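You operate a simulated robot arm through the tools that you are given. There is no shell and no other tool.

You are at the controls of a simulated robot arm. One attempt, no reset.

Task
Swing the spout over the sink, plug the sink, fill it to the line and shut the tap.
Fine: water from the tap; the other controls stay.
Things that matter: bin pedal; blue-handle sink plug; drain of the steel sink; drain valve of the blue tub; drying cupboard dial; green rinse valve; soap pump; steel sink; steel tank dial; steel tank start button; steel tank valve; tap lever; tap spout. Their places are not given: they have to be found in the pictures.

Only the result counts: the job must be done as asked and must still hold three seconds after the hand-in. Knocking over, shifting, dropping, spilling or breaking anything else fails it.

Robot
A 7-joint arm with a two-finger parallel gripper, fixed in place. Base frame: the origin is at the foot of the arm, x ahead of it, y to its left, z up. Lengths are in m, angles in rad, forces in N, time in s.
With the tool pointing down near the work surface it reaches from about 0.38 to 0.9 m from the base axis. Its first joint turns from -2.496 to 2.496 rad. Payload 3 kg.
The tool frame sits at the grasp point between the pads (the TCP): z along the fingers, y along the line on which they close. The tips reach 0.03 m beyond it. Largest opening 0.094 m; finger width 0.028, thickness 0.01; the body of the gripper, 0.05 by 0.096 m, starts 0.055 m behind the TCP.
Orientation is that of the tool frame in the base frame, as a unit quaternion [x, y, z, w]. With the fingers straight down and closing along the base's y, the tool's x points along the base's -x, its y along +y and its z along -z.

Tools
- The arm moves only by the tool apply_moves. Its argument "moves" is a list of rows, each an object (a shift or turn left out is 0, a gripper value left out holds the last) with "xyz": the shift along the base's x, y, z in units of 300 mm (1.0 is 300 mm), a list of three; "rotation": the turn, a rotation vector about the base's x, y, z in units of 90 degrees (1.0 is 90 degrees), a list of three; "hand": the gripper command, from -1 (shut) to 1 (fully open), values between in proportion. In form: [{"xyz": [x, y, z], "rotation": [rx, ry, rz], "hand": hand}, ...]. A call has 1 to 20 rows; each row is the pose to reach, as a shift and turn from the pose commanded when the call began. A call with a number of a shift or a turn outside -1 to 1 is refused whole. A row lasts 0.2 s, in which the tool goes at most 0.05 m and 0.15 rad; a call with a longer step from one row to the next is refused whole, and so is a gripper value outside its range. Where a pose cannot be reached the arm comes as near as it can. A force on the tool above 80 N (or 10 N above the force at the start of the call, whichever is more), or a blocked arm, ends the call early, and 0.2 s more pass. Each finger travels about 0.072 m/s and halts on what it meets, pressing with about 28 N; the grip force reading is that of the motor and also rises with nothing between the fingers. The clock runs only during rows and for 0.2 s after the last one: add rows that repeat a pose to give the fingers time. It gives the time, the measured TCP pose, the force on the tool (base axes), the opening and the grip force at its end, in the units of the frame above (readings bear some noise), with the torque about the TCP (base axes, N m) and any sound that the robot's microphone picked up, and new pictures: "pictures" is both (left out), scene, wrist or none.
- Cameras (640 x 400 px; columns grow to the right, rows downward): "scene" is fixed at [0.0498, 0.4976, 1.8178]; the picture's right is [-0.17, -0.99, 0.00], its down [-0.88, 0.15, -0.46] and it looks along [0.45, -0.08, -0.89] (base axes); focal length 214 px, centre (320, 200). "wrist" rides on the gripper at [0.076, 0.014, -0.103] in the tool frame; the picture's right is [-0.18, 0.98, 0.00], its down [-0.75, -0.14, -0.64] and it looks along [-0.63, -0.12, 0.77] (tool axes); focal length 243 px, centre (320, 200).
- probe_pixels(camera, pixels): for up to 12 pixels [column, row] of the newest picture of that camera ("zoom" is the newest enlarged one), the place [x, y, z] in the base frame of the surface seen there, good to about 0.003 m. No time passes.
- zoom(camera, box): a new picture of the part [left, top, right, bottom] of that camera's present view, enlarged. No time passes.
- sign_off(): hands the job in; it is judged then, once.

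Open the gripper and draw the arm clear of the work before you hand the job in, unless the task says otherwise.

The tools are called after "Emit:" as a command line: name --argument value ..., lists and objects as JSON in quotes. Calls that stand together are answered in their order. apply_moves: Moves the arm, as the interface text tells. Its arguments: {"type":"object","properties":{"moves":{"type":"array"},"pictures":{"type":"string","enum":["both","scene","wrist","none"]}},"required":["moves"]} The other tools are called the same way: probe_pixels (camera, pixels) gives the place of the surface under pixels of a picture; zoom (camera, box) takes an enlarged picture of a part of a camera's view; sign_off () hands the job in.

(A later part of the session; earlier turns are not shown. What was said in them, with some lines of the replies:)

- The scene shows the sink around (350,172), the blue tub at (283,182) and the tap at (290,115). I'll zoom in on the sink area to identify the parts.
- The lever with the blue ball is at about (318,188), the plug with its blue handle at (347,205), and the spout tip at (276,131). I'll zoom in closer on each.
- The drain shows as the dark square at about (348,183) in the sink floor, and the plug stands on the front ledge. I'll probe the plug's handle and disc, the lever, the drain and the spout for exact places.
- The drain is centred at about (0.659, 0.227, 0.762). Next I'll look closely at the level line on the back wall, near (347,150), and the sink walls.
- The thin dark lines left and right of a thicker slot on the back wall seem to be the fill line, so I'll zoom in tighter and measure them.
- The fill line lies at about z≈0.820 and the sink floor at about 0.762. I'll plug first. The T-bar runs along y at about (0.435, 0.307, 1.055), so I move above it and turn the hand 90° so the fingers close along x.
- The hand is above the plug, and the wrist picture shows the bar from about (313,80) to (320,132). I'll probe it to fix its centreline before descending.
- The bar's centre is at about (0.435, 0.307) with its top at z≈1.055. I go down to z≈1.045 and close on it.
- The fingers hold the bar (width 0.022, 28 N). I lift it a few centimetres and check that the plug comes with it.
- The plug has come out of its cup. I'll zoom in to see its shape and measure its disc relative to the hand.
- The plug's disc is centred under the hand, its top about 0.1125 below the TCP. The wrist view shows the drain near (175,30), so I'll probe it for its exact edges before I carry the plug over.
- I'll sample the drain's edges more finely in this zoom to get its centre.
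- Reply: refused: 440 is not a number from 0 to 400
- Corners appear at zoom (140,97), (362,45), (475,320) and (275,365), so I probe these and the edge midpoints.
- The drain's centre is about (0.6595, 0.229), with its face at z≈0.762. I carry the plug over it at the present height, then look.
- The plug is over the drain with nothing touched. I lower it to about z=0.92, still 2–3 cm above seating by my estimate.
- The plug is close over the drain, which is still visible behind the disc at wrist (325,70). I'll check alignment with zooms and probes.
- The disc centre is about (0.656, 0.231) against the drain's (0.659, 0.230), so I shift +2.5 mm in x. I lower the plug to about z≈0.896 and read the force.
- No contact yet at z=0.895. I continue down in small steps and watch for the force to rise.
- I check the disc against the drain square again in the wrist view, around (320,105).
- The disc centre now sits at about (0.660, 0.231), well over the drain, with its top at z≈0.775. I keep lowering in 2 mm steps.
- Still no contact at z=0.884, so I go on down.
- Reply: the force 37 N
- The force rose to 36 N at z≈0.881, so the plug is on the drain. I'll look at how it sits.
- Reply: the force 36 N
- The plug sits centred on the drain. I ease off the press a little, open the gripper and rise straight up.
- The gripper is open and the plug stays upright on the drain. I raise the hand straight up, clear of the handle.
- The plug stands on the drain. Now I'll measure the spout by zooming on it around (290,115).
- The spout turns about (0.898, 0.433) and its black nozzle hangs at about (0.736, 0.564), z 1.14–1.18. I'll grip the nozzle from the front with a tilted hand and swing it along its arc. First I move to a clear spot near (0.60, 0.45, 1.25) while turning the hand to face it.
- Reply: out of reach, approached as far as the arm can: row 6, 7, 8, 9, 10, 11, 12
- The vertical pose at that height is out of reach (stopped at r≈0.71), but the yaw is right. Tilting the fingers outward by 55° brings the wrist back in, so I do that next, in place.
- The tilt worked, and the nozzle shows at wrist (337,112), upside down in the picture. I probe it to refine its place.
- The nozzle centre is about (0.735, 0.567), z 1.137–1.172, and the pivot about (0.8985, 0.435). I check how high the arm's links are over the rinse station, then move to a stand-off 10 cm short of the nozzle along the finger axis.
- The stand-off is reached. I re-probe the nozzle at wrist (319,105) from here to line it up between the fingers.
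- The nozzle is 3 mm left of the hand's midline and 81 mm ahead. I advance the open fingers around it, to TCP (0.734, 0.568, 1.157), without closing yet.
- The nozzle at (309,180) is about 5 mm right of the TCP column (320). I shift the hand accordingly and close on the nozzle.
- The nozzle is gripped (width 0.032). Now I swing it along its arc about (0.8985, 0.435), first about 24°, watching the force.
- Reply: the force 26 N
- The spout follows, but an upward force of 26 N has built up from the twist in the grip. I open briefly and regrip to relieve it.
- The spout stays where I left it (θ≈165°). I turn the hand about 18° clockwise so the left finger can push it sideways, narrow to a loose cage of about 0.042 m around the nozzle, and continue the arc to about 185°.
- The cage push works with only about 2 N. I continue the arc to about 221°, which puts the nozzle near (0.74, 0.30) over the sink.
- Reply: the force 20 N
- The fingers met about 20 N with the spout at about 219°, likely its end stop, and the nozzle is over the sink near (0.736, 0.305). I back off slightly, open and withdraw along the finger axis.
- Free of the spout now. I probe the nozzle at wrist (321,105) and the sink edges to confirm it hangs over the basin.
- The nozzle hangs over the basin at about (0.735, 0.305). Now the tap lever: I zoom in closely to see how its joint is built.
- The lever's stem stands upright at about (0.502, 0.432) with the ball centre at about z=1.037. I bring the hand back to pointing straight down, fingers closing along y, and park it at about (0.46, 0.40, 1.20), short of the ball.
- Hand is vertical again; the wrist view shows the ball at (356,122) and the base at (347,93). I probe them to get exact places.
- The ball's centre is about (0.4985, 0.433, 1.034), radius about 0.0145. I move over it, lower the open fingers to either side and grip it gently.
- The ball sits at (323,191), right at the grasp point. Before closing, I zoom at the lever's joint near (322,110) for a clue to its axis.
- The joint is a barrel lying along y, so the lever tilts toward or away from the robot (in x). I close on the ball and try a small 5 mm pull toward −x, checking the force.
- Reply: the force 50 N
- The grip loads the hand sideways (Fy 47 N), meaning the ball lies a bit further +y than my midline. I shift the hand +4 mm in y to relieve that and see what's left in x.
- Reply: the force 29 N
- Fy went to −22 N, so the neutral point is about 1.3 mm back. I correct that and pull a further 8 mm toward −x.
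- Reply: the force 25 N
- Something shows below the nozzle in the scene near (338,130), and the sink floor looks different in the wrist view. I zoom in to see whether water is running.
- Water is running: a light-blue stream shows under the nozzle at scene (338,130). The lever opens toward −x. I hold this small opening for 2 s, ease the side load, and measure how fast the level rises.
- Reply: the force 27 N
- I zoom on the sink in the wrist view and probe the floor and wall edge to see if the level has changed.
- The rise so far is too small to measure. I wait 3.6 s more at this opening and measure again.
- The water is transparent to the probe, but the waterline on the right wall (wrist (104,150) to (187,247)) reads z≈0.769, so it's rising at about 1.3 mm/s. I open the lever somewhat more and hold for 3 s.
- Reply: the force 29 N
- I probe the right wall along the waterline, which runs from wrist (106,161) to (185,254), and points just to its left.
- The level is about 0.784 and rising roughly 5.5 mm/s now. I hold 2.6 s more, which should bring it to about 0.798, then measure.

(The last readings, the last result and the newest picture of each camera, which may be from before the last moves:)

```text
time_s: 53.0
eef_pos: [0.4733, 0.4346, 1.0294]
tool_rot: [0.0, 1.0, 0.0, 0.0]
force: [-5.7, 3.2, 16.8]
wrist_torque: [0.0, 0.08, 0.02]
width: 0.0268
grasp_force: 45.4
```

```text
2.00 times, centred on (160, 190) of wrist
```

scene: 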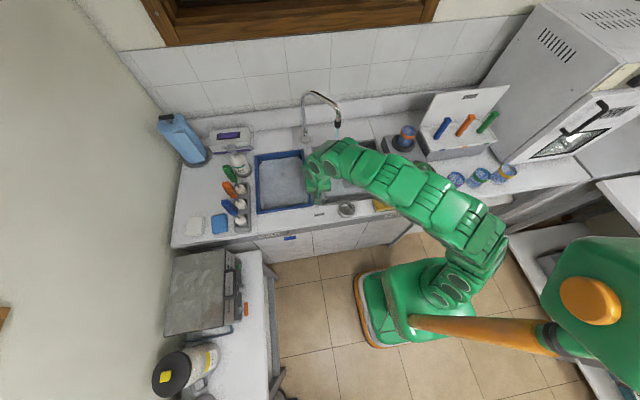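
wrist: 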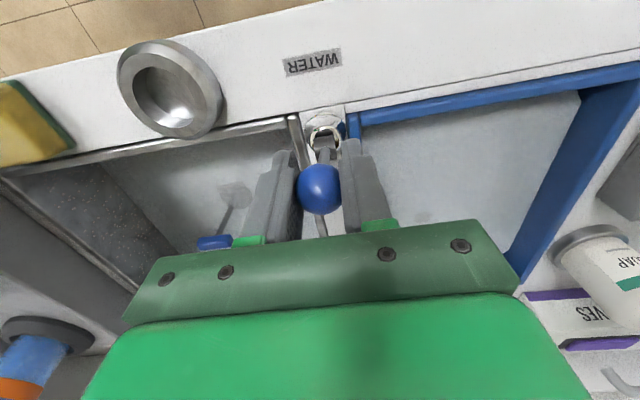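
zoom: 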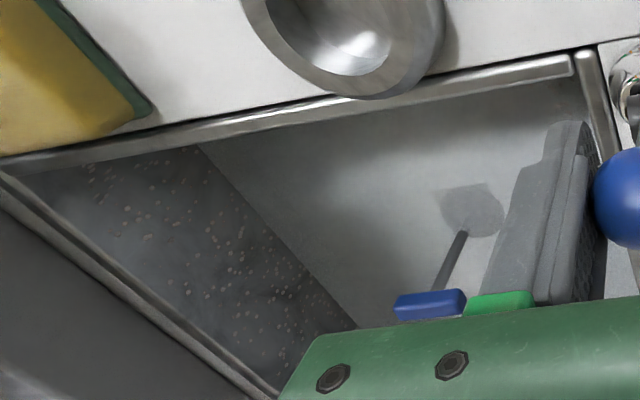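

The waterline now runs from wrist (99,162) to (177,254). I probe the wall along it.

Emit:
probe_pixels --camera "wrist" --pixels '[[105, 170], [114, 180], [122, 190], [131, 200], [139, 210], [148, 220], [157, 230], [165, 240]]'

Emit:
zoom --camera "wrist" --box '[80, 150, 200, 260]'

```text
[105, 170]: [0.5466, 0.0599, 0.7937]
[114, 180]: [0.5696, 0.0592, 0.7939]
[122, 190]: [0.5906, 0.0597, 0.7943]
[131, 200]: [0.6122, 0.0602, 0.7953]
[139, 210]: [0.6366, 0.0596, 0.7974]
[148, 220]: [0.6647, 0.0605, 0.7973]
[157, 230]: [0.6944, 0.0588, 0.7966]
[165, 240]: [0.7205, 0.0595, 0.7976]
```

```text
3.64 times, centred on (140, 205) of wrist
```

zoom: 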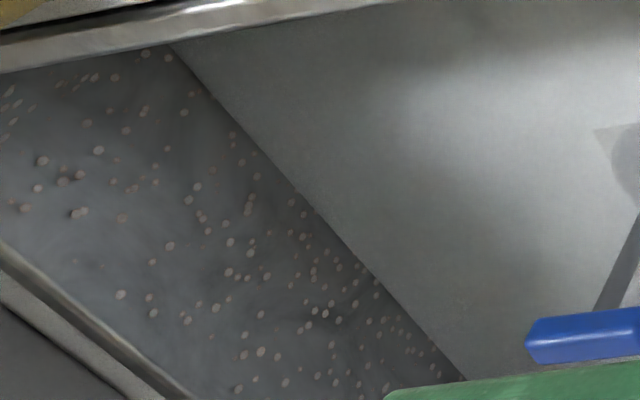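

The level is about 0.7955 (≈4.4 mm/s). I hold 2 s more, then swing the lever back upright by the same 24 mm to shut the tap below the line, so I can look properly.

Emit:
apply_moves --moves '[{"hand": -1}, {"hand": -1}, {"hand": -1}, {"hand": -1}, {"hand": -1}, {"hand": -1}, {"hand": -1}, {"hand": -1}, {"hand": -1}, {"xyz": [0.02, 0, 0.004], "hand": -1}, {"xyz": [0.04, 0, 0.008], "hand": -1}, {"xyz": [0.06, 0, 0.01], "hand": -1}, {"xyz": [0.081, 0, 0.011], "hand": -1}, {"xyz": [0.083, 0, 0.011], "hand": -1}, {"xyz": [0.083, 0, 0.011], "hand": -1}]'

Emit:
zoom --camera "scene" --box '[300, 85, 400, 215]'

Emit:
zoom --camera "wrist" --box '[0, 90, 320, 290]'

```text
time_s: 56.2
eef_pos: [0.4987, 0.4343, 1.033]
tool_rot: [0.0, 1.0, 0.0, 0.0]
force: [-11.5, -1.4, 3.4]
wrist_torque: [-0.01, 1.13, 0.02]
width: 0.027
grasp_force: 45.0
```

scene: 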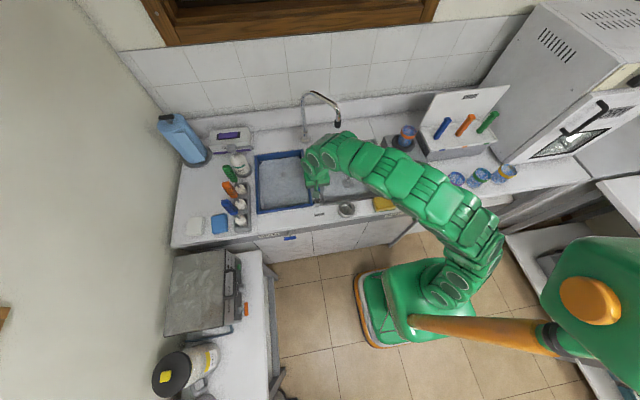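
wrist: 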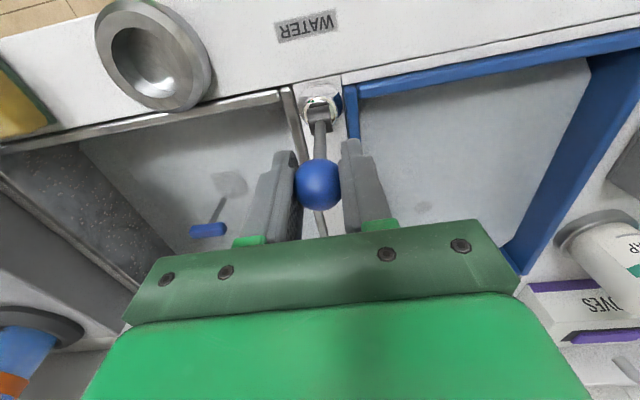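

```text
3.08 times, centred on (350, 150) of scene
```

zoom: 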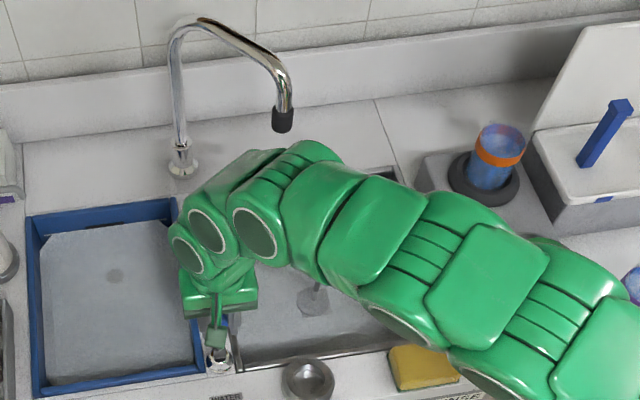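

```text
2.00 times, centred on (160, 190) of wrist
```

zoom: 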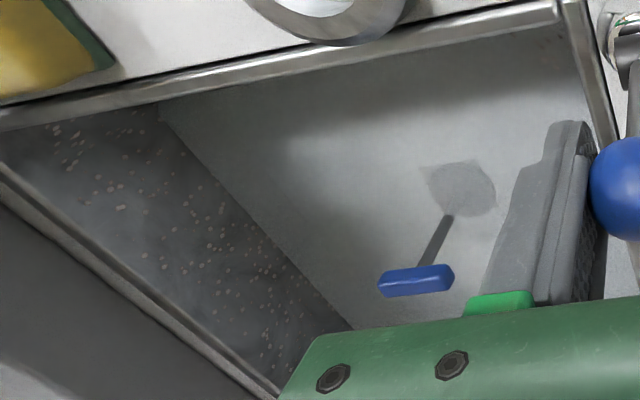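

The stream has stopped. I probe the waterline, now from wrist (80,149) to (176,255).

Emit:
probe_pixels --camera "wrist" --pixels '[[90, 160], [99, 170], [108, 180], [117, 190], [126, 200], [135, 210], [144, 220], [153, 230], [162, 240]]'

Emit:
zoom --camera "wrist" --box '[60, 140, 180, 260]'

```text
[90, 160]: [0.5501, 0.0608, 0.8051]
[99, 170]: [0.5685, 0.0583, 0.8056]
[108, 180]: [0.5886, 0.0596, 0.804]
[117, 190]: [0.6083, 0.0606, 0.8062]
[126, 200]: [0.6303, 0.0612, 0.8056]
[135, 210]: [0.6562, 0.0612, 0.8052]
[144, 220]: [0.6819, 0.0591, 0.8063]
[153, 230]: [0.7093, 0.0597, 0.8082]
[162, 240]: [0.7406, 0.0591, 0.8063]
```

```text
3.33 times, centred on (120, 200) of wrist
```

zoom: 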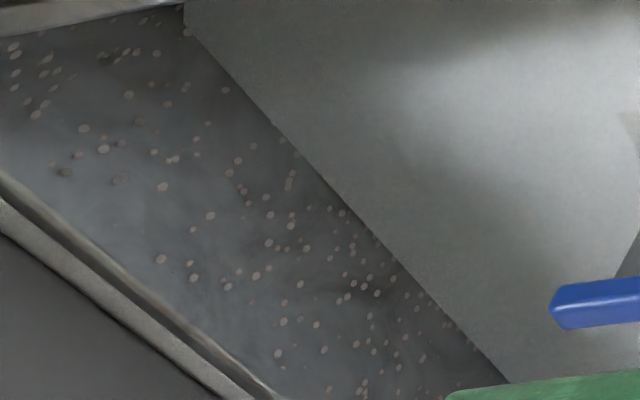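

The tap is shut, with the ball pressed against its stop (Fx −11 N), and the level is roughly 0.802–0.805. I release the ball and draw up and aside to compare the water with the line on the back wall directly.

Emit:
apply_moves --moves '[{"xyz": [-0.002, 0, 0], "hand": -0.2}, {"xyz": [-0.002, 0, 0], "hand": 0.2}, {"xyz": [-0.002, 0, 0], "hand": 0.6}, {"xyz": [-0.002, 0, 0], "hand": 0.6}, {"xyz": [-0.002, 0, 0.12], "hand": 0.6}, {"xyz": [-0.002, 0, 0.25], "hand": 0.6}, {"xyz": [-0.002, 0, 0.4], "hand": 0.6}, {"xyz": [-0.06, -0.1, 0.5], "hand": 0.6}, {"xyz": [-0.1, -0.2, 0.56], "hand": 0.6}, {"xyz": [-0.14, -0.33, 0.6], "hand": 0.6}, {"xyz": [-0.18, -0.46, 0.62], "hand": 0.6}, {"xyz": [-0.2, -0.6, 0.65], "hand": 0.6}, {"xyz": [-0.2, -0.75, 0.65], "hand": 0.6}, {"xyz": [-0.2, -0.9, 0.65], "hand": 0.6}, {"xyz": [-0.2, -0.9, 0.65], "hand": 0.6}]'

Emit:
zoom --camera "scene" --box '[310, 135, 400, 195]'

```text
time_s: 59.4
eef_pos: [0.4389, 0.1653, 1.2289]
tool_rot: [-0.001, 1.0, 0.0, 0.0]
force: [0.0, -0.8, -0.6]
wrist_torque: [-0.01, 0.0, -0.04]
width: 0.0751
grasp_force: 0.1
```

scene: 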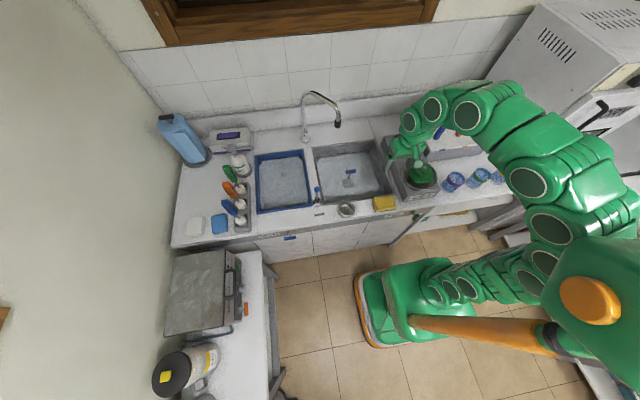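
wrist: 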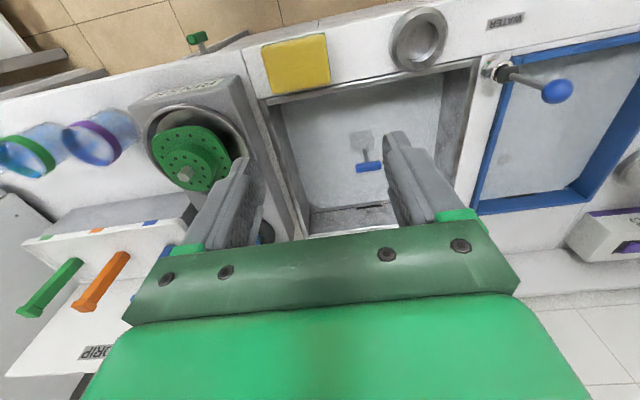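

```text
6.67 times, centred on (355, 165) of scene
```

zoom: 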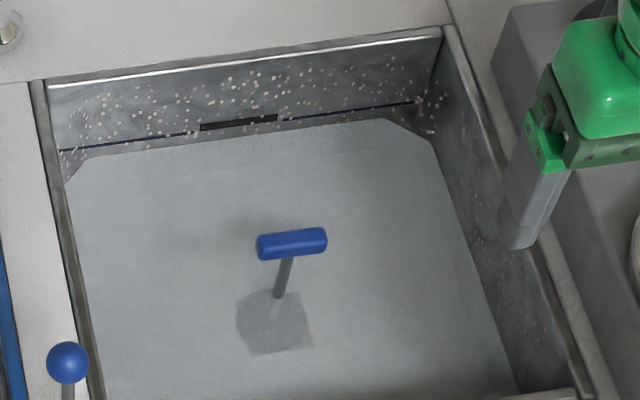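

Now the view is clear: in the zoom the fill line runs from (60,150) to (413,101) and the water's back edge from (98,158) to (385,118). I zoom tighter and probe both to get the gap.

Emit:
zoom --camera "scene" --box '[314, 142, 378, 182]'

Emit:
probe_pixels --camera "zoom" --pixels '[[100, 144], [100, 155], [100, 162], [200, 130], [200, 140], [200, 150], [400, 103], [400, 114], [400, 122], [500, 89], [500, 100], [500, 108]]'

```text
10.00 times, centred on (346, 162) of scene
```

zoom: 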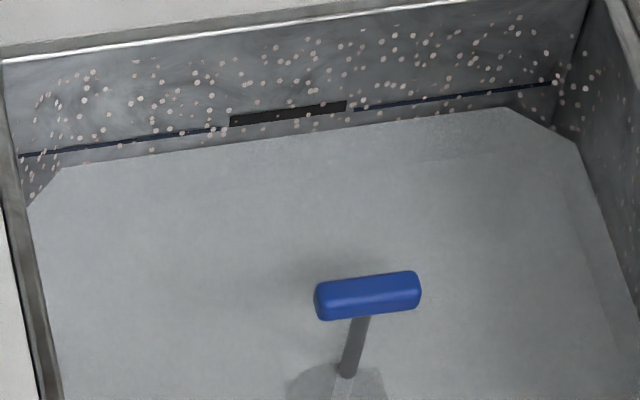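

```text
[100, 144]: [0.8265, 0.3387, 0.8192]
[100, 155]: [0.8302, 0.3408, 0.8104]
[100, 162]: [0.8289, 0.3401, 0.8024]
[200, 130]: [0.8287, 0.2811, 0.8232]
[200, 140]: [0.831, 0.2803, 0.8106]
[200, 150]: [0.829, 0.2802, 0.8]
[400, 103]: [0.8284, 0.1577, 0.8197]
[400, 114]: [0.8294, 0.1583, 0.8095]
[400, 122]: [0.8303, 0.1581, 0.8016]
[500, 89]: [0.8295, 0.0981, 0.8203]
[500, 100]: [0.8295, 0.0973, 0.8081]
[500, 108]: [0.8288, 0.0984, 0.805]
```

The line is at z≈0.820 and the water at about 0.802, so about 17 mm are missing, and the plug holds. I go back the same way to the lever ball and grip it again for a slow top-up.

Emit:
apply_moves --moves '[{"xyz": [0, 0.15, 0], "hand": 0.6}, {"xyz": [0, 0.3, 0], "hand": 0.6}, {"xyz": [0.02, 0.44, -0.03], "hand": 0.6}, {"xyz": [0.06, 0.57, -0.05], "hand": 0.6}, {"xyz": [0.1, 0.7, -0.09], "hand": 0.6}, {"xyz": [0.14, 0.8, -0.15], "hand": 0.6}, {"xyz": [0.2, 0.9, -0.25], "hand": 0.6}, {"xyz": [0.2, 0.9, -0.4], "hand": 0.6}, {"xyz": [0.2, 0.9, -0.53], "hand": 0.6}, {"xyz": [0.2, 0.9, -0.65], "hand": 0.6}, {"xyz": [0.2, 0.9, -0.65], "hand": 0.6}]'

```text
time_s: 61.8
eef_pos: [0.496, 0.4356, 1.032]
tool_rot: [0.0, 1.0, -0.002, -0.001]
force: [0.8, -0.2, 0.6]
wrist_torque: [0.02, 0.0, 0.0]
width: 0.0752
grasp_force: 0.0
```

scene: 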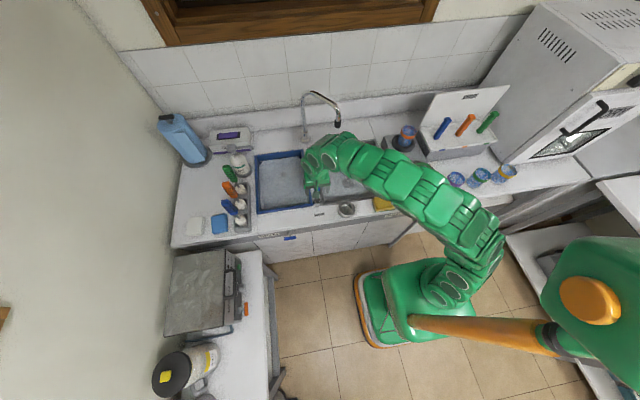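
wrist: 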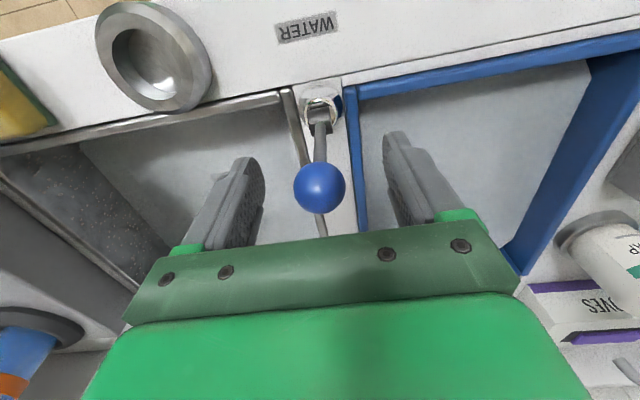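

The ball sits right at the grasp point (319,187). I grip it, pull the lever to the small opening (−12 mm) and hold a little over 2 s.

Emit:
apply_moves --moves '[{"hand": 0}, {"hand": -0.4}, {"hand": -1}, {"hand": -1}, {"hand": -1}, {"xyz": [-0.014, 0, 0], "hand": -1}, {"xyz": [-0.028, 0, -0.001], "hand": -1}, {"xyz": [-0.041, 0, -0.002], "hand": -1}, {"xyz": [-0.041, 0, -0.002], "hand": -1}, {"xyz": [-0.041, 0, -0.002], "hand": -1}, {"xyz": [-0.041, 0, -0.002], "hand": -1}, {"xyz": [-0.041, 0, -0.002], "hand": -1}, {"xyz": [-0.041, 0, -0.002], "hand": -1}, {"xyz": [-0.041, 0, -0.002], "hand": -1}, {"xyz": [-0.041, 0, -0.002], "hand": -1}, {"xyz": [-0.041, 0, -0.002], "hand": -1}, {"xyz": [-0.041, 0, -0.002], "hand": -1}, {"xyz": [-0.041, 0, -0.002], "hand": -1}]'

Emit:
zoom --camera "wrist" --box '[60, 140, 180, 260]'

Emit:
zoom --camera "scene" --box '[300, 85, 400, 215]'

```text
time_s: 65.6
eef_pos: [0.4852, 0.4362, 1.0327]
tool_rot: [0.0, 1.0, 0.0, -0.001]
force: [-0.6, -4.4, -22.2]
wrist_torque: [-0.04, 0.42, 0.01]
width: 0.0265
grasp_force: 45.1
```

scene: 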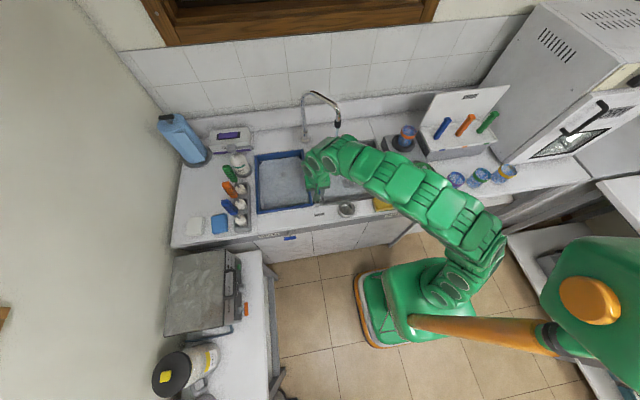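
wrist: 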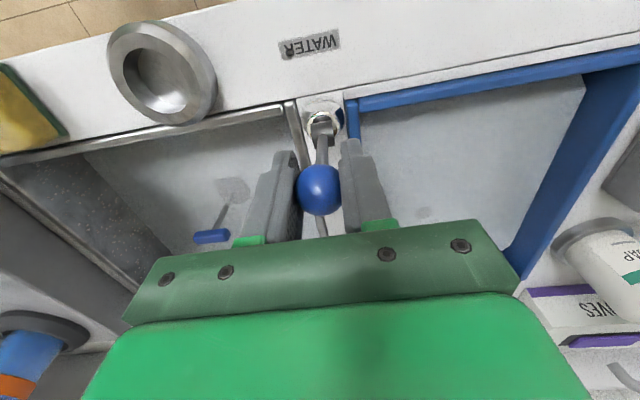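

```text
3.33 times, centred on (120, 200) of wrist
```

zoom: 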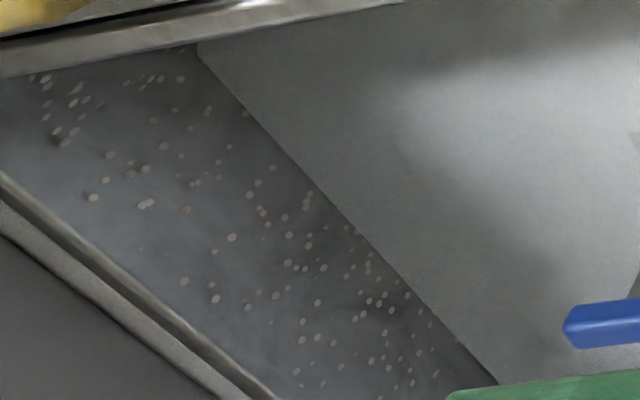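

```text
3.08 times, centred on (350, 150) of scene
```

zoom: 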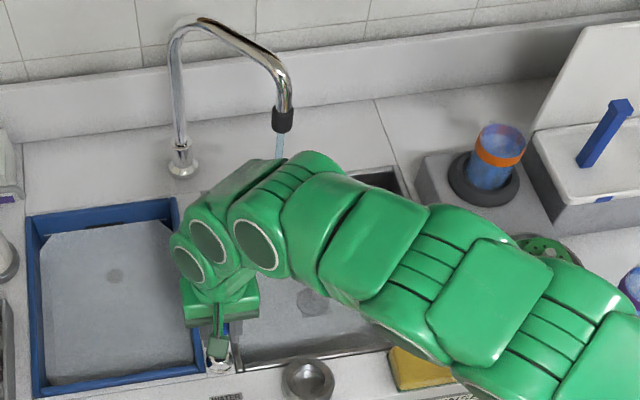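

Water is running again at the small rate. I probe the wall at the waterline, at wrist (97.5,171.5), (120,197), (144,222.5) and (165,246.5).

Emit:
probe_pixels --camera "wrist" --pixels '[[97, 171], [98, 172], [108, 184], [120, 197], [121, 197], [132, 210], [144, 222], [145, 223], [155, 235], [165, 246]]'

```text
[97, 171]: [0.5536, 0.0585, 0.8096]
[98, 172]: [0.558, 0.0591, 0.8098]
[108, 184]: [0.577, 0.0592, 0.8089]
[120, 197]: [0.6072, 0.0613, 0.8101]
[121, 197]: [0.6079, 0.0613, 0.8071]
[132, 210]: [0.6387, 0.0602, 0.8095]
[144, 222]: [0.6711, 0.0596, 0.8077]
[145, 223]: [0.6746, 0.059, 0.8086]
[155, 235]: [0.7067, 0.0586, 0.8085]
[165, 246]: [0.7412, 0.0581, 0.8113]
```

The waterline reads about 0.809. I hold 1.8 s more to get a firm rate from the same measurement.

Emit:
apply_moves --moves '[{"hand": -1}, {"hand": -1}, {"hand": -1}, {"hand": -1}, {"hand": -1}, {"hand": -1}, {"hand": -1}, {"hand": -1}]' --pictures "wrist"

Emit:
zoom --camera "wrist" --box '[60, 140, 180, 260]'

```text
time_s: 67.4
eef_pos: [0.4848, 0.4347, 1.0318]
tool_rot: [0.0, 1.0, 0.0, 0.0]
force: [-2.8, -4.7, -22.5]
wrist_torque: [0.04, 0.65, -0.01]
width: 0.0267
grasp_force: 44.7
```

wrist: 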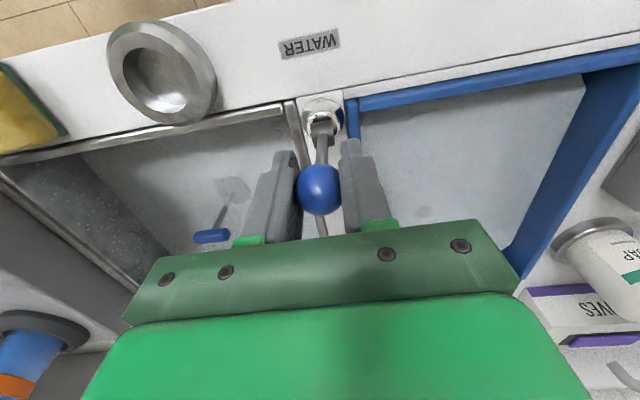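

```text
3.33 times, centred on (120, 200) of wrist
```

zoom: 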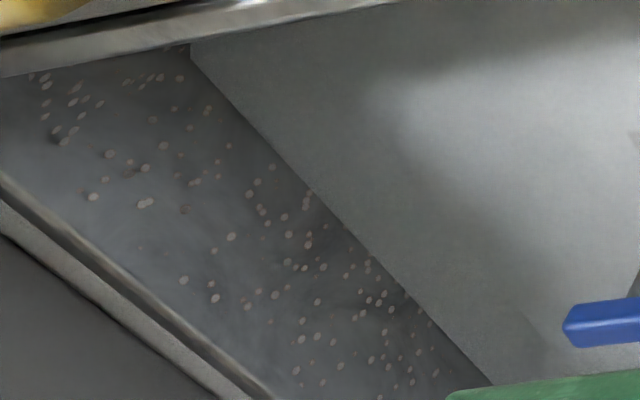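

The waterline shifted left by about 8 px in the zoom. I probe it directly in this zoomed picture.

Emit:
probe_pixels --camera "zoom" --pixels '[[240, 110], [260, 133], [285, 160], [312, 190], [340, 220], [365, 247], [392, 275], [415, 301], [440, 330], [465, 357]]'

```text
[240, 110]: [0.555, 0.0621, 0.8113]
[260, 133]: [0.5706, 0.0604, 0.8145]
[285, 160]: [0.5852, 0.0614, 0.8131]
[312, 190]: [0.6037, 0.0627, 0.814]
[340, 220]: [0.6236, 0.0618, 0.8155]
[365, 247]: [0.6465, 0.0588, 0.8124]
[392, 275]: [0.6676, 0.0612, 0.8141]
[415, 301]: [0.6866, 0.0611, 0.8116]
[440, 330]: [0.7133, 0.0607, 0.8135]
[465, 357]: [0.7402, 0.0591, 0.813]
```

The level is about 0.813, rising about 2.3 mm/s. I hold 1.4 s more and then swing the lever shut, which should end at about 0.817.

Emit:
apply_moves --moves '[{"hand": -1}, {"hand": -1}, {"hand": -1}, {"hand": -1}, {"hand": -1}, {"hand": -1}, {"hand": -1}, {"xyz": [0.015, 0, 0.001], "hand": -1}, {"xyz": [0.03, 0, 0.002], "hand": -1}, {"xyz": [0.043, 0, 0.002], "hand": -1}, {"xyz": [0.044, 0, 0.002], "hand": -1}, {"xyz": [0.044, 0, 0.002], "hand": -1}]'

Emit:
zoom --camera "scene" --box '[300, 85, 400, 215]'

Emit:
zoom --camera "wrist" --box '[60, 140, 180, 260]'

```text
time_s: 70.0
eef_pos: [0.4987, 0.436, 1.0337]
tool_rot: [0.001, 1.0, -0.001, -0.001]
force: [-12.8, -17.5, 0.5]
wrist_torque: [-0.05, 1.15, 0.01]
width: 0.0268
grasp_force: 45.0
```

scene: 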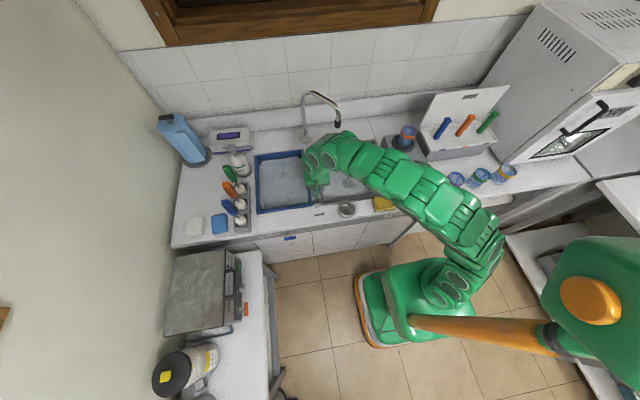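
wrist: 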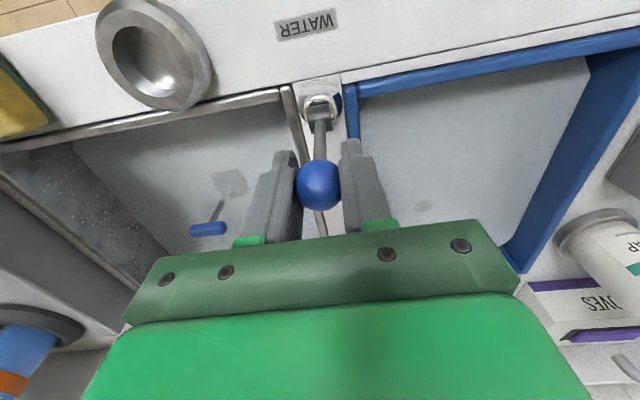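

```text
3.08 times, centred on (350, 150) of scene
```

zoom: 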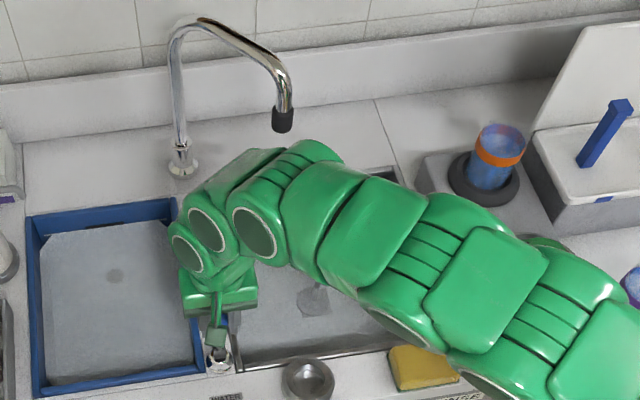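

```text
3.33 times, centred on (120, 200) of wrist
```

zoom: 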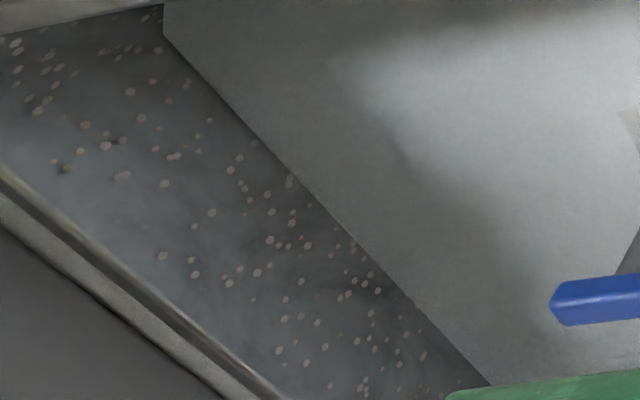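

The stream has stopped again. I release the ball and withdraw the same way as before to compare water and line in the scene picture.

Emit:
apply_moves --moves '[{"xyz": [-0.002, 0, 0], "hand": -0.2}, {"xyz": [-0.002, 0, 0], "hand": 0.2}, {"xyz": [-0.002, 0, 0], "hand": 0.6}, {"xyz": [-0.002, 0, 0], "hand": 0.6}, {"xyz": [-0.002, 0, 0.12], "hand": 0.6}, {"xyz": [-0.002, 0, 0.25], "hand": 0.6}, {"xyz": [-0.002, 0, 0.4], "hand": 0.6}, {"xyz": [-0.06, -0.1, 0.5], "hand": 0.6}, {"xyz": [-0.1, -0.2, 0.56], "hand": 0.6}, {"xyz": [-0.14, -0.33, 0.6], "hand": 0.6}, {"xyz": [-0.18, -0.46, 0.62], "hand": 0.6}, {"xyz": [-0.2, -0.6, 0.65], "hand": 0.6}, {"xyz": [-0.2, -0.75, 0.65], "hand": 0.6}, {"xyz": [-0.2, -0.9, 0.65], "hand": 0.6}, {"xyz": [-0.2, -0.9, 0.65], "hand": 0.6}]'

Emit:
zoom --camera "scene" --box '[314, 142, 378, 182]'

```text
time_s: 73.2
eef_pos: [0.438, 0.1653, 1.2272]
tool_rot: [-0.001, 1.0, 0.0, 0.0]
force: [-0.9, 0.6, 1.4]
wrist_torque: [0.0, 0.02, 0.0]
width: 0.0752
grasp_force: 0.0
```

scene: 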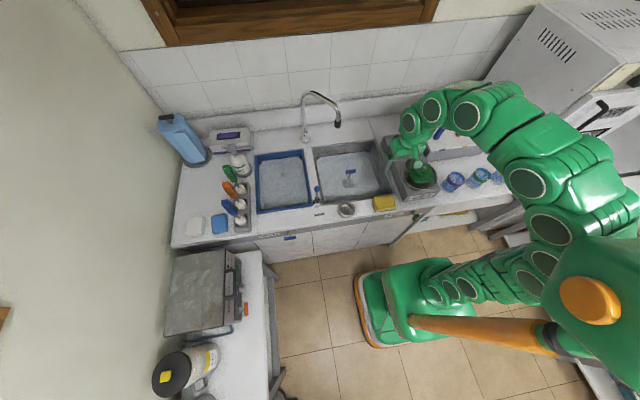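
wrist: 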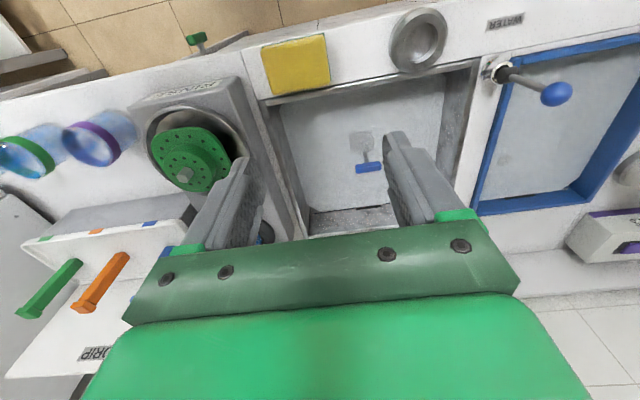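

```text
10.00 times, centred on (346, 162) of scene
```

zoom: 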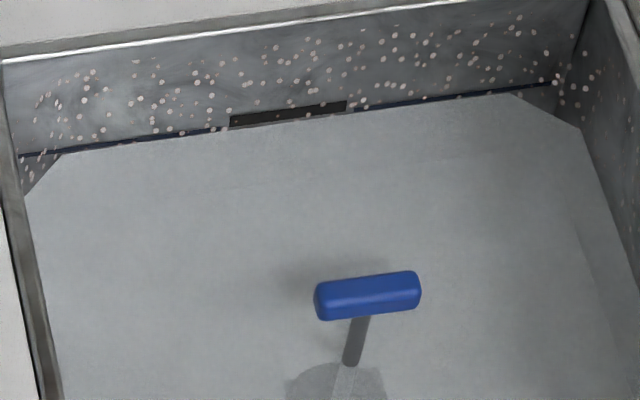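

The water edge is now just below the line. I zoom closer on the left and right line segments to measure the remaining gap.

Emit:
zoom --camera "scene" --box '[314, 146, 340, 164]'

Emit:
zoom --camera "scene" --box '[346, 142, 372, 160]'

```text
16.00 times, centred on (327, 155) of scene
```

zoom: 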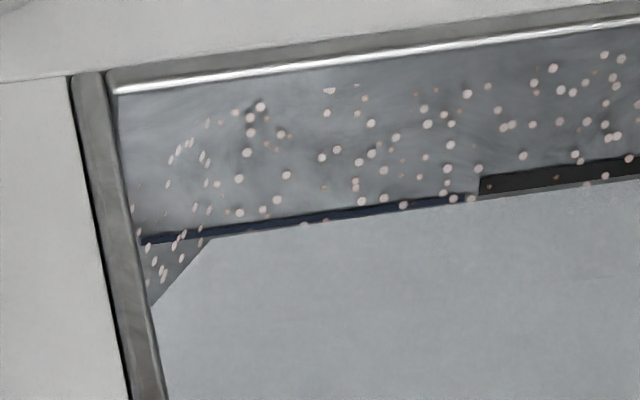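

```text
16.00 times, centred on (359, 151) of scene
```

zoom: 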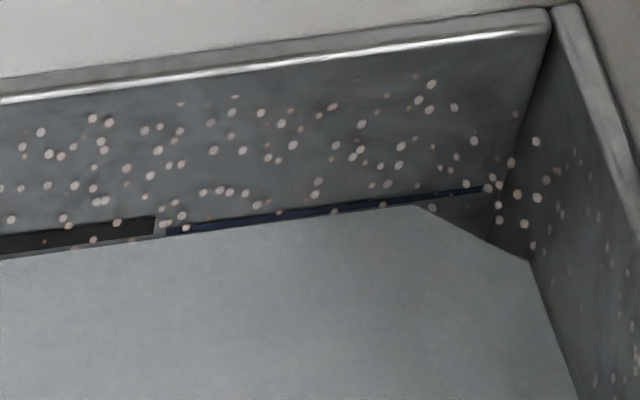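

The water edge lies at the lower edge of the line. I probe the line's centre and the water edge in this zoomed picture to quantify the gap.

Emit:
probe_pixels --camera "zoom" --pixels '[[220, 223], [280, 214], [340, 206], [400, 198], [460, 191], [220, 231], [280, 223], [340, 216], [400, 208], [60, 252], [100, 248], [140, 242]]'

Emit:
zoom --camera "scene" --box '[350, 145, 364, 157]'

```text
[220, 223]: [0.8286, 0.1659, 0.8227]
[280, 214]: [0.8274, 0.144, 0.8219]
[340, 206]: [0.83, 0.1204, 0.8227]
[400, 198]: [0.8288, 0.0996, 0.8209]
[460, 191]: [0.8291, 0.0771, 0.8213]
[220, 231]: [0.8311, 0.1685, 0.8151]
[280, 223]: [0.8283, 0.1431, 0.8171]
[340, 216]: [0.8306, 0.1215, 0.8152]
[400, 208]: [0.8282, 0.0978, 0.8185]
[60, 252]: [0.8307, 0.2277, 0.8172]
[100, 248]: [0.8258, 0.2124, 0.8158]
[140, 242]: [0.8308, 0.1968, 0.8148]
```

```text
16.00 times, centred on (357, 151) of scene
```

zoom: 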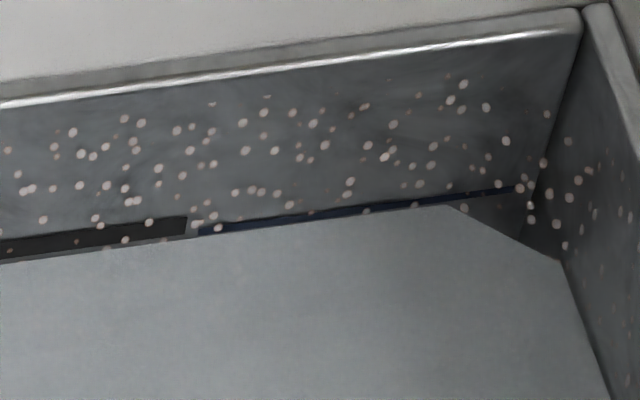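

The line's centre is about 4 mm above the water edge (0.8205 against 0.8165). I'll do one brief top-up: back to the ball and grip it first.

Emit:
apply_moves --moves '[{"xyz": [0, 0.15, 0], "hand": 0.6}, {"xyz": [0, 0.3, 0], "hand": 0.6}, {"xyz": [0.02, 0.44, -0.03], "hand": 0.6}, {"xyz": [0.06, 0.57, -0.05], "hand": 0.6}, {"xyz": [0.1, 0.7, -0.09], "hand": 0.6}, {"xyz": [0.14, 0.8, -0.15], "hand": 0.6}, {"xyz": [0.2, 0.9, -0.25], "hand": 0.6}, {"xyz": [0.2, 0.9, -0.4], "hand": 0.6}, {"xyz": [0.2, 0.9, -0.53], "hand": 0.6}, {"xyz": [0.2, 0.9, -0.65], "hand": 0.6}, {"xyz": [0.2, 0.9, -0.65], "hand": 0.6}, {"xyz": [0.2, 0.9, -0.65], "hand": 0}, {"xyz": [0.2, 0.9, -0.65], "hand": -0.4}, {"xyz": [0.2, 0.9, -0.65], "hand": -1}, {"xyz": [0.2, 0.9, -0.65], "hand": -1}, {"xyz": [0.2, 0.9, -0.65], "hand": -1}]'

```text
time_s: 76.6
eef_pos: [0.4998, 0.4356, 1.0342]
tool_rot: [0.001, 1.0, 0.0, 0.0]
force: [0.7, 2.1, -1.0]
wrist_torque: [-0.02, -0.14, -0.04]
width: 0.0268
grasp_force: 44.7
```

scene: 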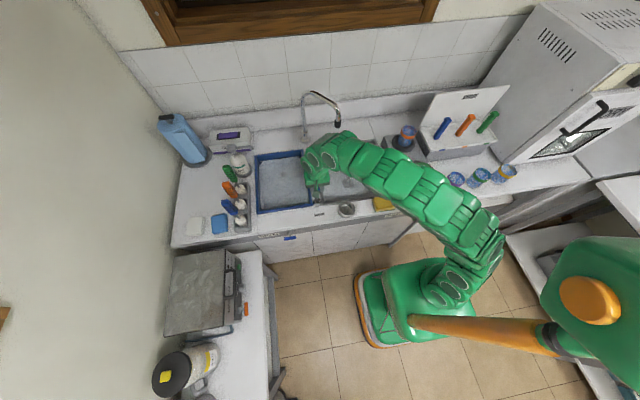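
wrist: 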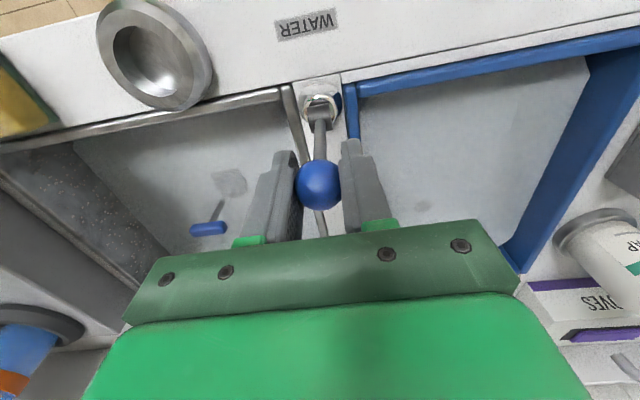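

The ball is gripped with nearly no side load. Now one call opens the lever to −12 mm, holds 0.8 s and shuts it again, for about 3.5 mm more water.

Emit:
apply_moves --moves '[{"xyz": [-0.014, 0, 0], "hand": -1}, {"xyz": [-0.028, 0, -0.001], "hand": -1}, {"xyz": [-0.041, 0, -0.002], "hand": -1}, {"xyz": [-0.041, 0, -0.002], "hand": -1}, {"xyz": [-0.041, 0, -0.002], "hand": -1}, {"xyz": [-0.041, 0, -0.002], "hand": -1}, {"xyz": [-0.041, 0, -0.002], "hand": -1}, {"xyz": [-0.027, 0, -0.001], "hand": -1}, {"xyz": [-0.013, 0, 0], "hand": -1}, {"xyz": [0.002, 0, 0], "hand": -1}, {"xyz": [0.003, 0, 0], "hand": -1}, {"xyz": [0.003, 0, 0], "hand": -1}]'

Emit:
zoom --camera "scene" --box '[300, 85, 400, 215]'

```text
time_s: 79.2
eef_pos: [0.5, 0.4348, 1.0339]
tool_rot: [-0.001, 1.0, 0.001, 0.0]
force: [-12.3, 20.9, -2.9]
wrist_torque: [0.06, 1.08, 0.03]
width: 0.0267
grasp_force: 45.4
```

scene: 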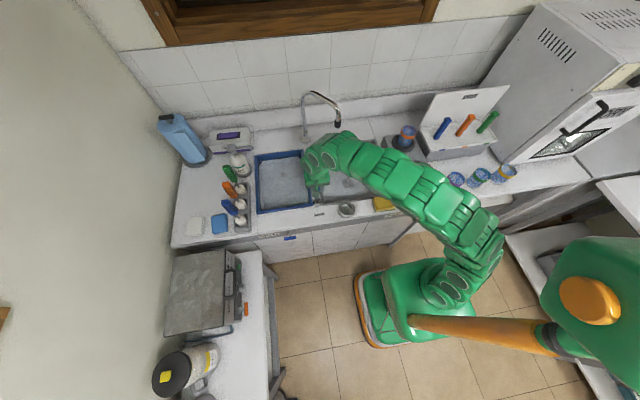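
wrist: 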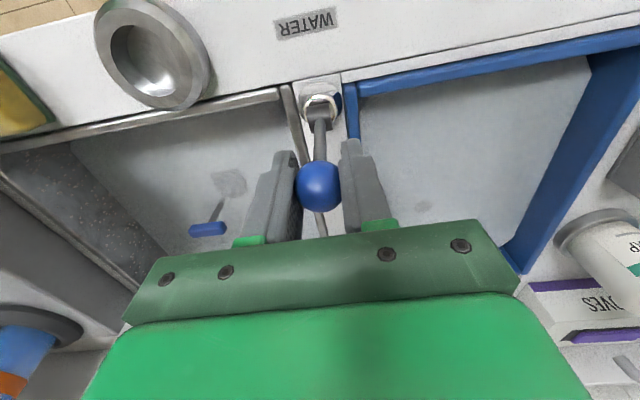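

```text
3.08 times, centred on (350, 150) of scene
```

zoom: 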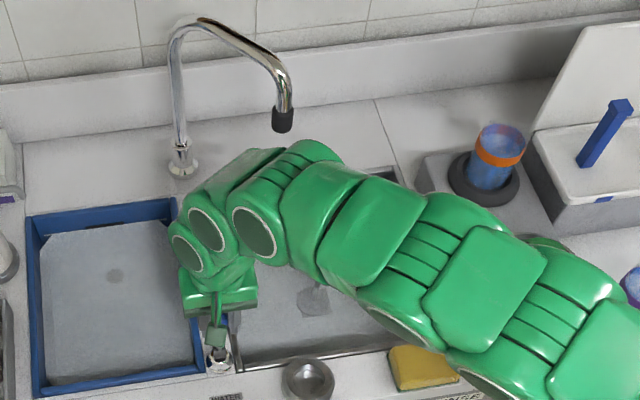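

The lever is against its shut stop (Fx −12 N) and no stream shows at the nozzle. I release the ball and withdraw to the clear spot to check the level.

Emit:
apply_moves --moves '[{"xyz": [-0.003, 0, 0], "hand": -0.2}, {"xyz": [-0.003, 0, 0], "hand": 0.2}, {"xyz": [-0.003, 0, 0], "hand": 0.6}, {"xyz": [-0.003, 0, 0], "hand": 0.6}, {"xyz": [-0.003, 0, 0.12], "hand": 0.6}, {"xyz": [-0.003, 0, 0.25], "hand": 0.6}, {"xyz": [-0.003, 0, 0.4], "hand": 0.6}, {"xyz": [-0.06, -0.1, 0.5], "hand": 0.6}, {"xyz": [-0.1, -0.2, 0.56], "hand": 0.6}, {"xyz": [-0.14, -0.33, 0.6], "hand": 0.6}, {"xyz": [-0.18, -0.46, 0.62], "hand": 0.6}, {"xyz": [-0.2, -0.6, 0.65], "hand": 0.8}, {"xyz": [-0.2, -0.75, 0.65], "hand": 1}, {"xyz": [-0.2, -0.9, 0.65], "hand": 1}, {"xyz": [-0.2, -0.9, 0.65], "hand": 1}]'

Emit:
zoom --camera "scene" --box '[314, 142, 378, 182]'

Emit:
zoom --camera "scene" --box '[346, 142, 372, 160]'

Emit:
zoom --camera "scene" --box '[270, 80, 420, 225]'

```text
time_s: 82.4
eef_pos: [0.4403, 0.1665, 1.2286]
tool_rot: [0.0, 1.0, -0.001, 0.0]
force: [-0.3, -0.7, -0.1]
wrist_torque: [0.02, 0.03, 0.02]
width: 0.0937
grasp_force: 0.0
```

scene: 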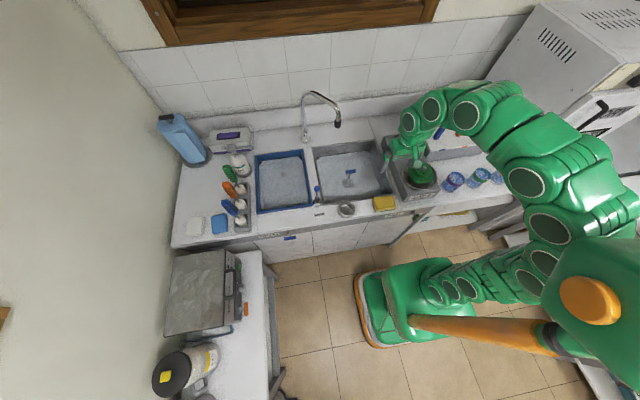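
wrist: 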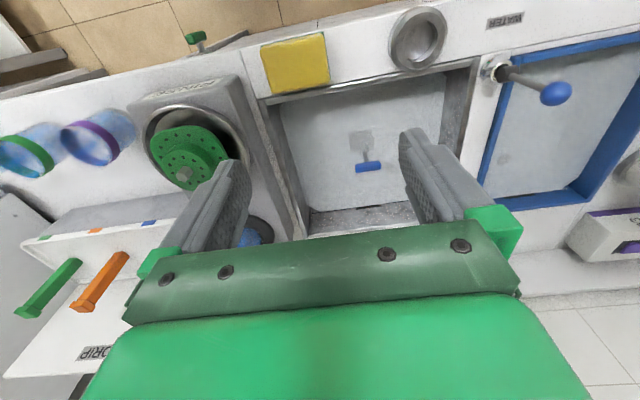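

```text
10.00 times, centred on (346, 162) of scene
```

zoom: 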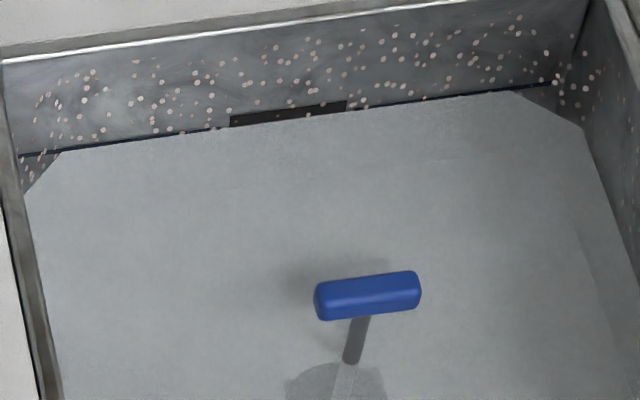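

```text
16.00 times, centred on (359, 151) of scene
```

zoom: 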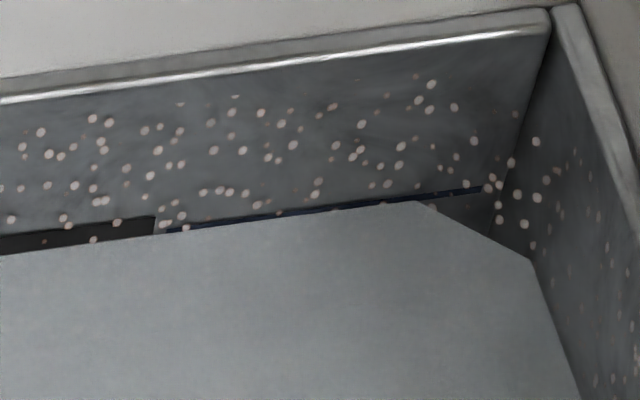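

```text
2.76 times, centred on (345, 152) of scene
```

zoom: 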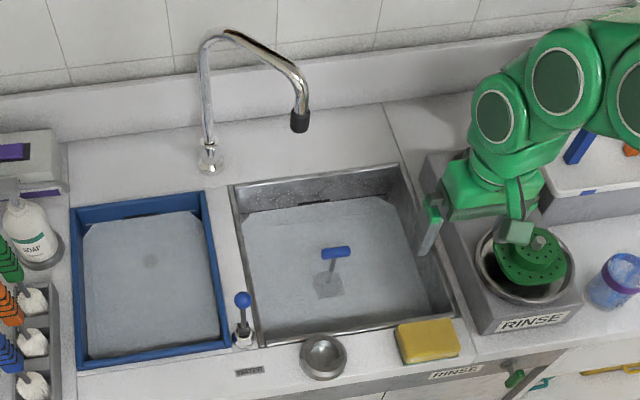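

The water edge now covers the lower half of the line, so the level is on it, at about 0.8195. The stream is off, the lever upright, the spout over the sink and the plug in place. I move the hand back near its start place, wait 2 s and check that nothing changes.

Emit:
apply_moves --moves '[{"xyz": [0, -0.08, 0.05], "hand": 1}, {"xyz": [0, -0.16, 0.1], "hand": 1}, {"xyz": [0, -0.22, 0.14], "hand": 1}, {"xyz": [0, -0.22, 0.14], "hand": 1}, {"xyz": [0, -0.22, 0.14], "hand": 1}, {"xyz": [0, -0.22, 0.14], "hand": 1}, {"xyz": [0, -0.22, 0.14], "hand": 1}, {"xyz": [0, -0.22, 0.14], "hand": 1}, {"xyz": [0, -0.22, 0.14], "hand": 1}, {"xyz": [0, -0.22, 0.14], "hand": 1}, {"xyz": [0, -0.22, 0.14], "hand": 1}, {"xyz": [0, -0.22, 0.14], "hand": 1}]'

Emit:
zoom --camera "scene" --box '[346, 142, 372, 160]'

Emit:
zoom --camera "scene" --box '[304, 84, 360, 130]'

Emit:
zoom --camera "scene" --box '[270, 80, 420, 225]'

```text
time_s: 85.0
eef_pos: [0.4401, 0.0996, 1.2704]
tool_rot: [0.0, 1.0, 0.001, -0.001]
force: [-0.4, 0.0, -0.6]
wrist_torque: [-0.03, 0.02, -0.01]
width: 0.0939
grasp_force: 0.0
```

scene: 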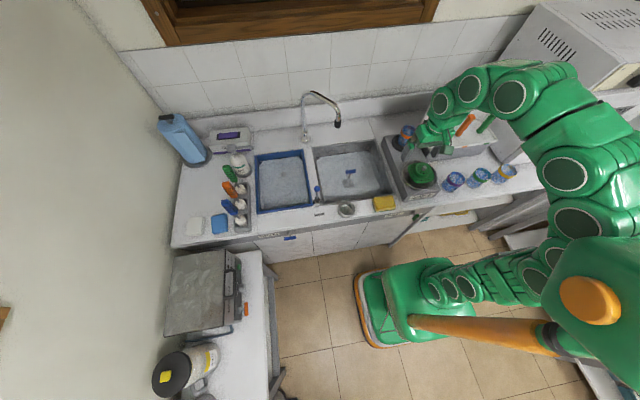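
wrist: 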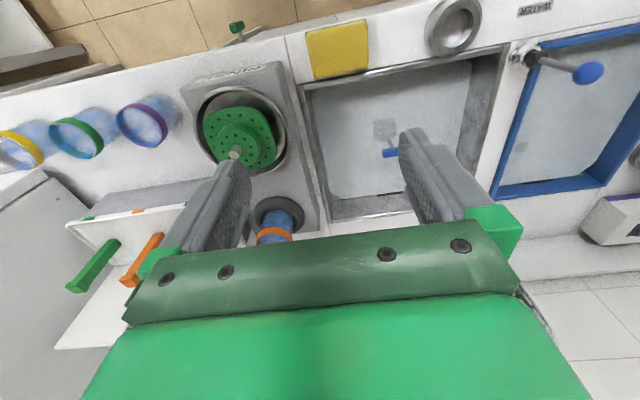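

```text
16.00 times, centred on (359, 151) of scene
```

zoom: 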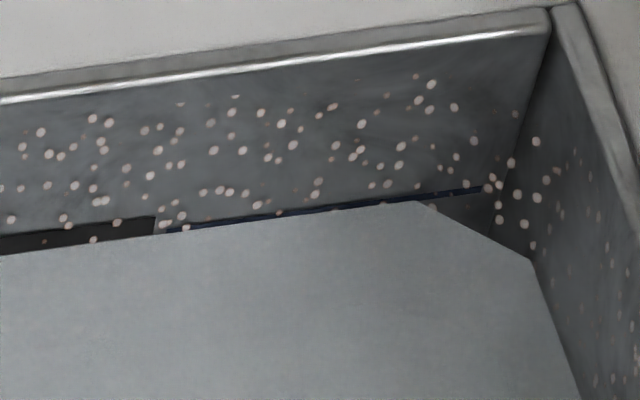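

```text
8.70 times, centred on (332, 107) of scene
```

zoom: 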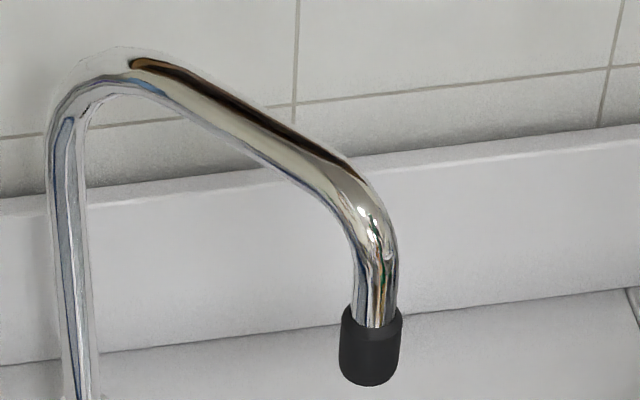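

```text
2.76 times, centred on (345, 152) of scene
```

zoom: 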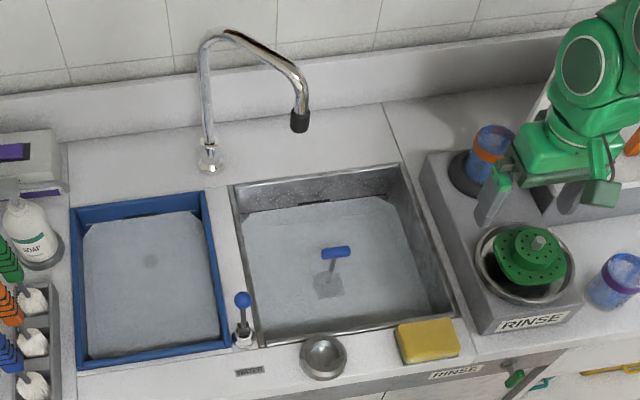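

After 2.6 s the water edge is still on the line, no stream or drip shows at the nozzle (338,122), and the lever is upright. The plug stands on the drain, the spout hangs over the sink, and the open gripper is clear, so I hand the job in.

Emit:
sign_off

```text
The job is handed in.
```

I swung the spout over the sink, plugged the drain, filled the sink to the line and shut the tap, then handed the job in.

- **Spout:** its nozzle hangs over the basin at about (0.735, 0.305). It met firm resistance there, which I took to be its end stop.
- **Plug:** it sits centred on the drain. The water level held steady whenever the tap was shut.
- **Water level:** the surface is at about z = 0.8195, and I measured the line at about 0.820. I filled in three stages, shutting the tap to check the level after each. It did not move in the last check, 2.6 s before hand-in.
- **Tap:** the lever is upright against its stop, and no stream or drip showed at the nozzle.

I used only the plug, the spout and the tap lever. I saw nothing knocked over, shifted or spilled. The gripper was open and clear of the work when I handed in.
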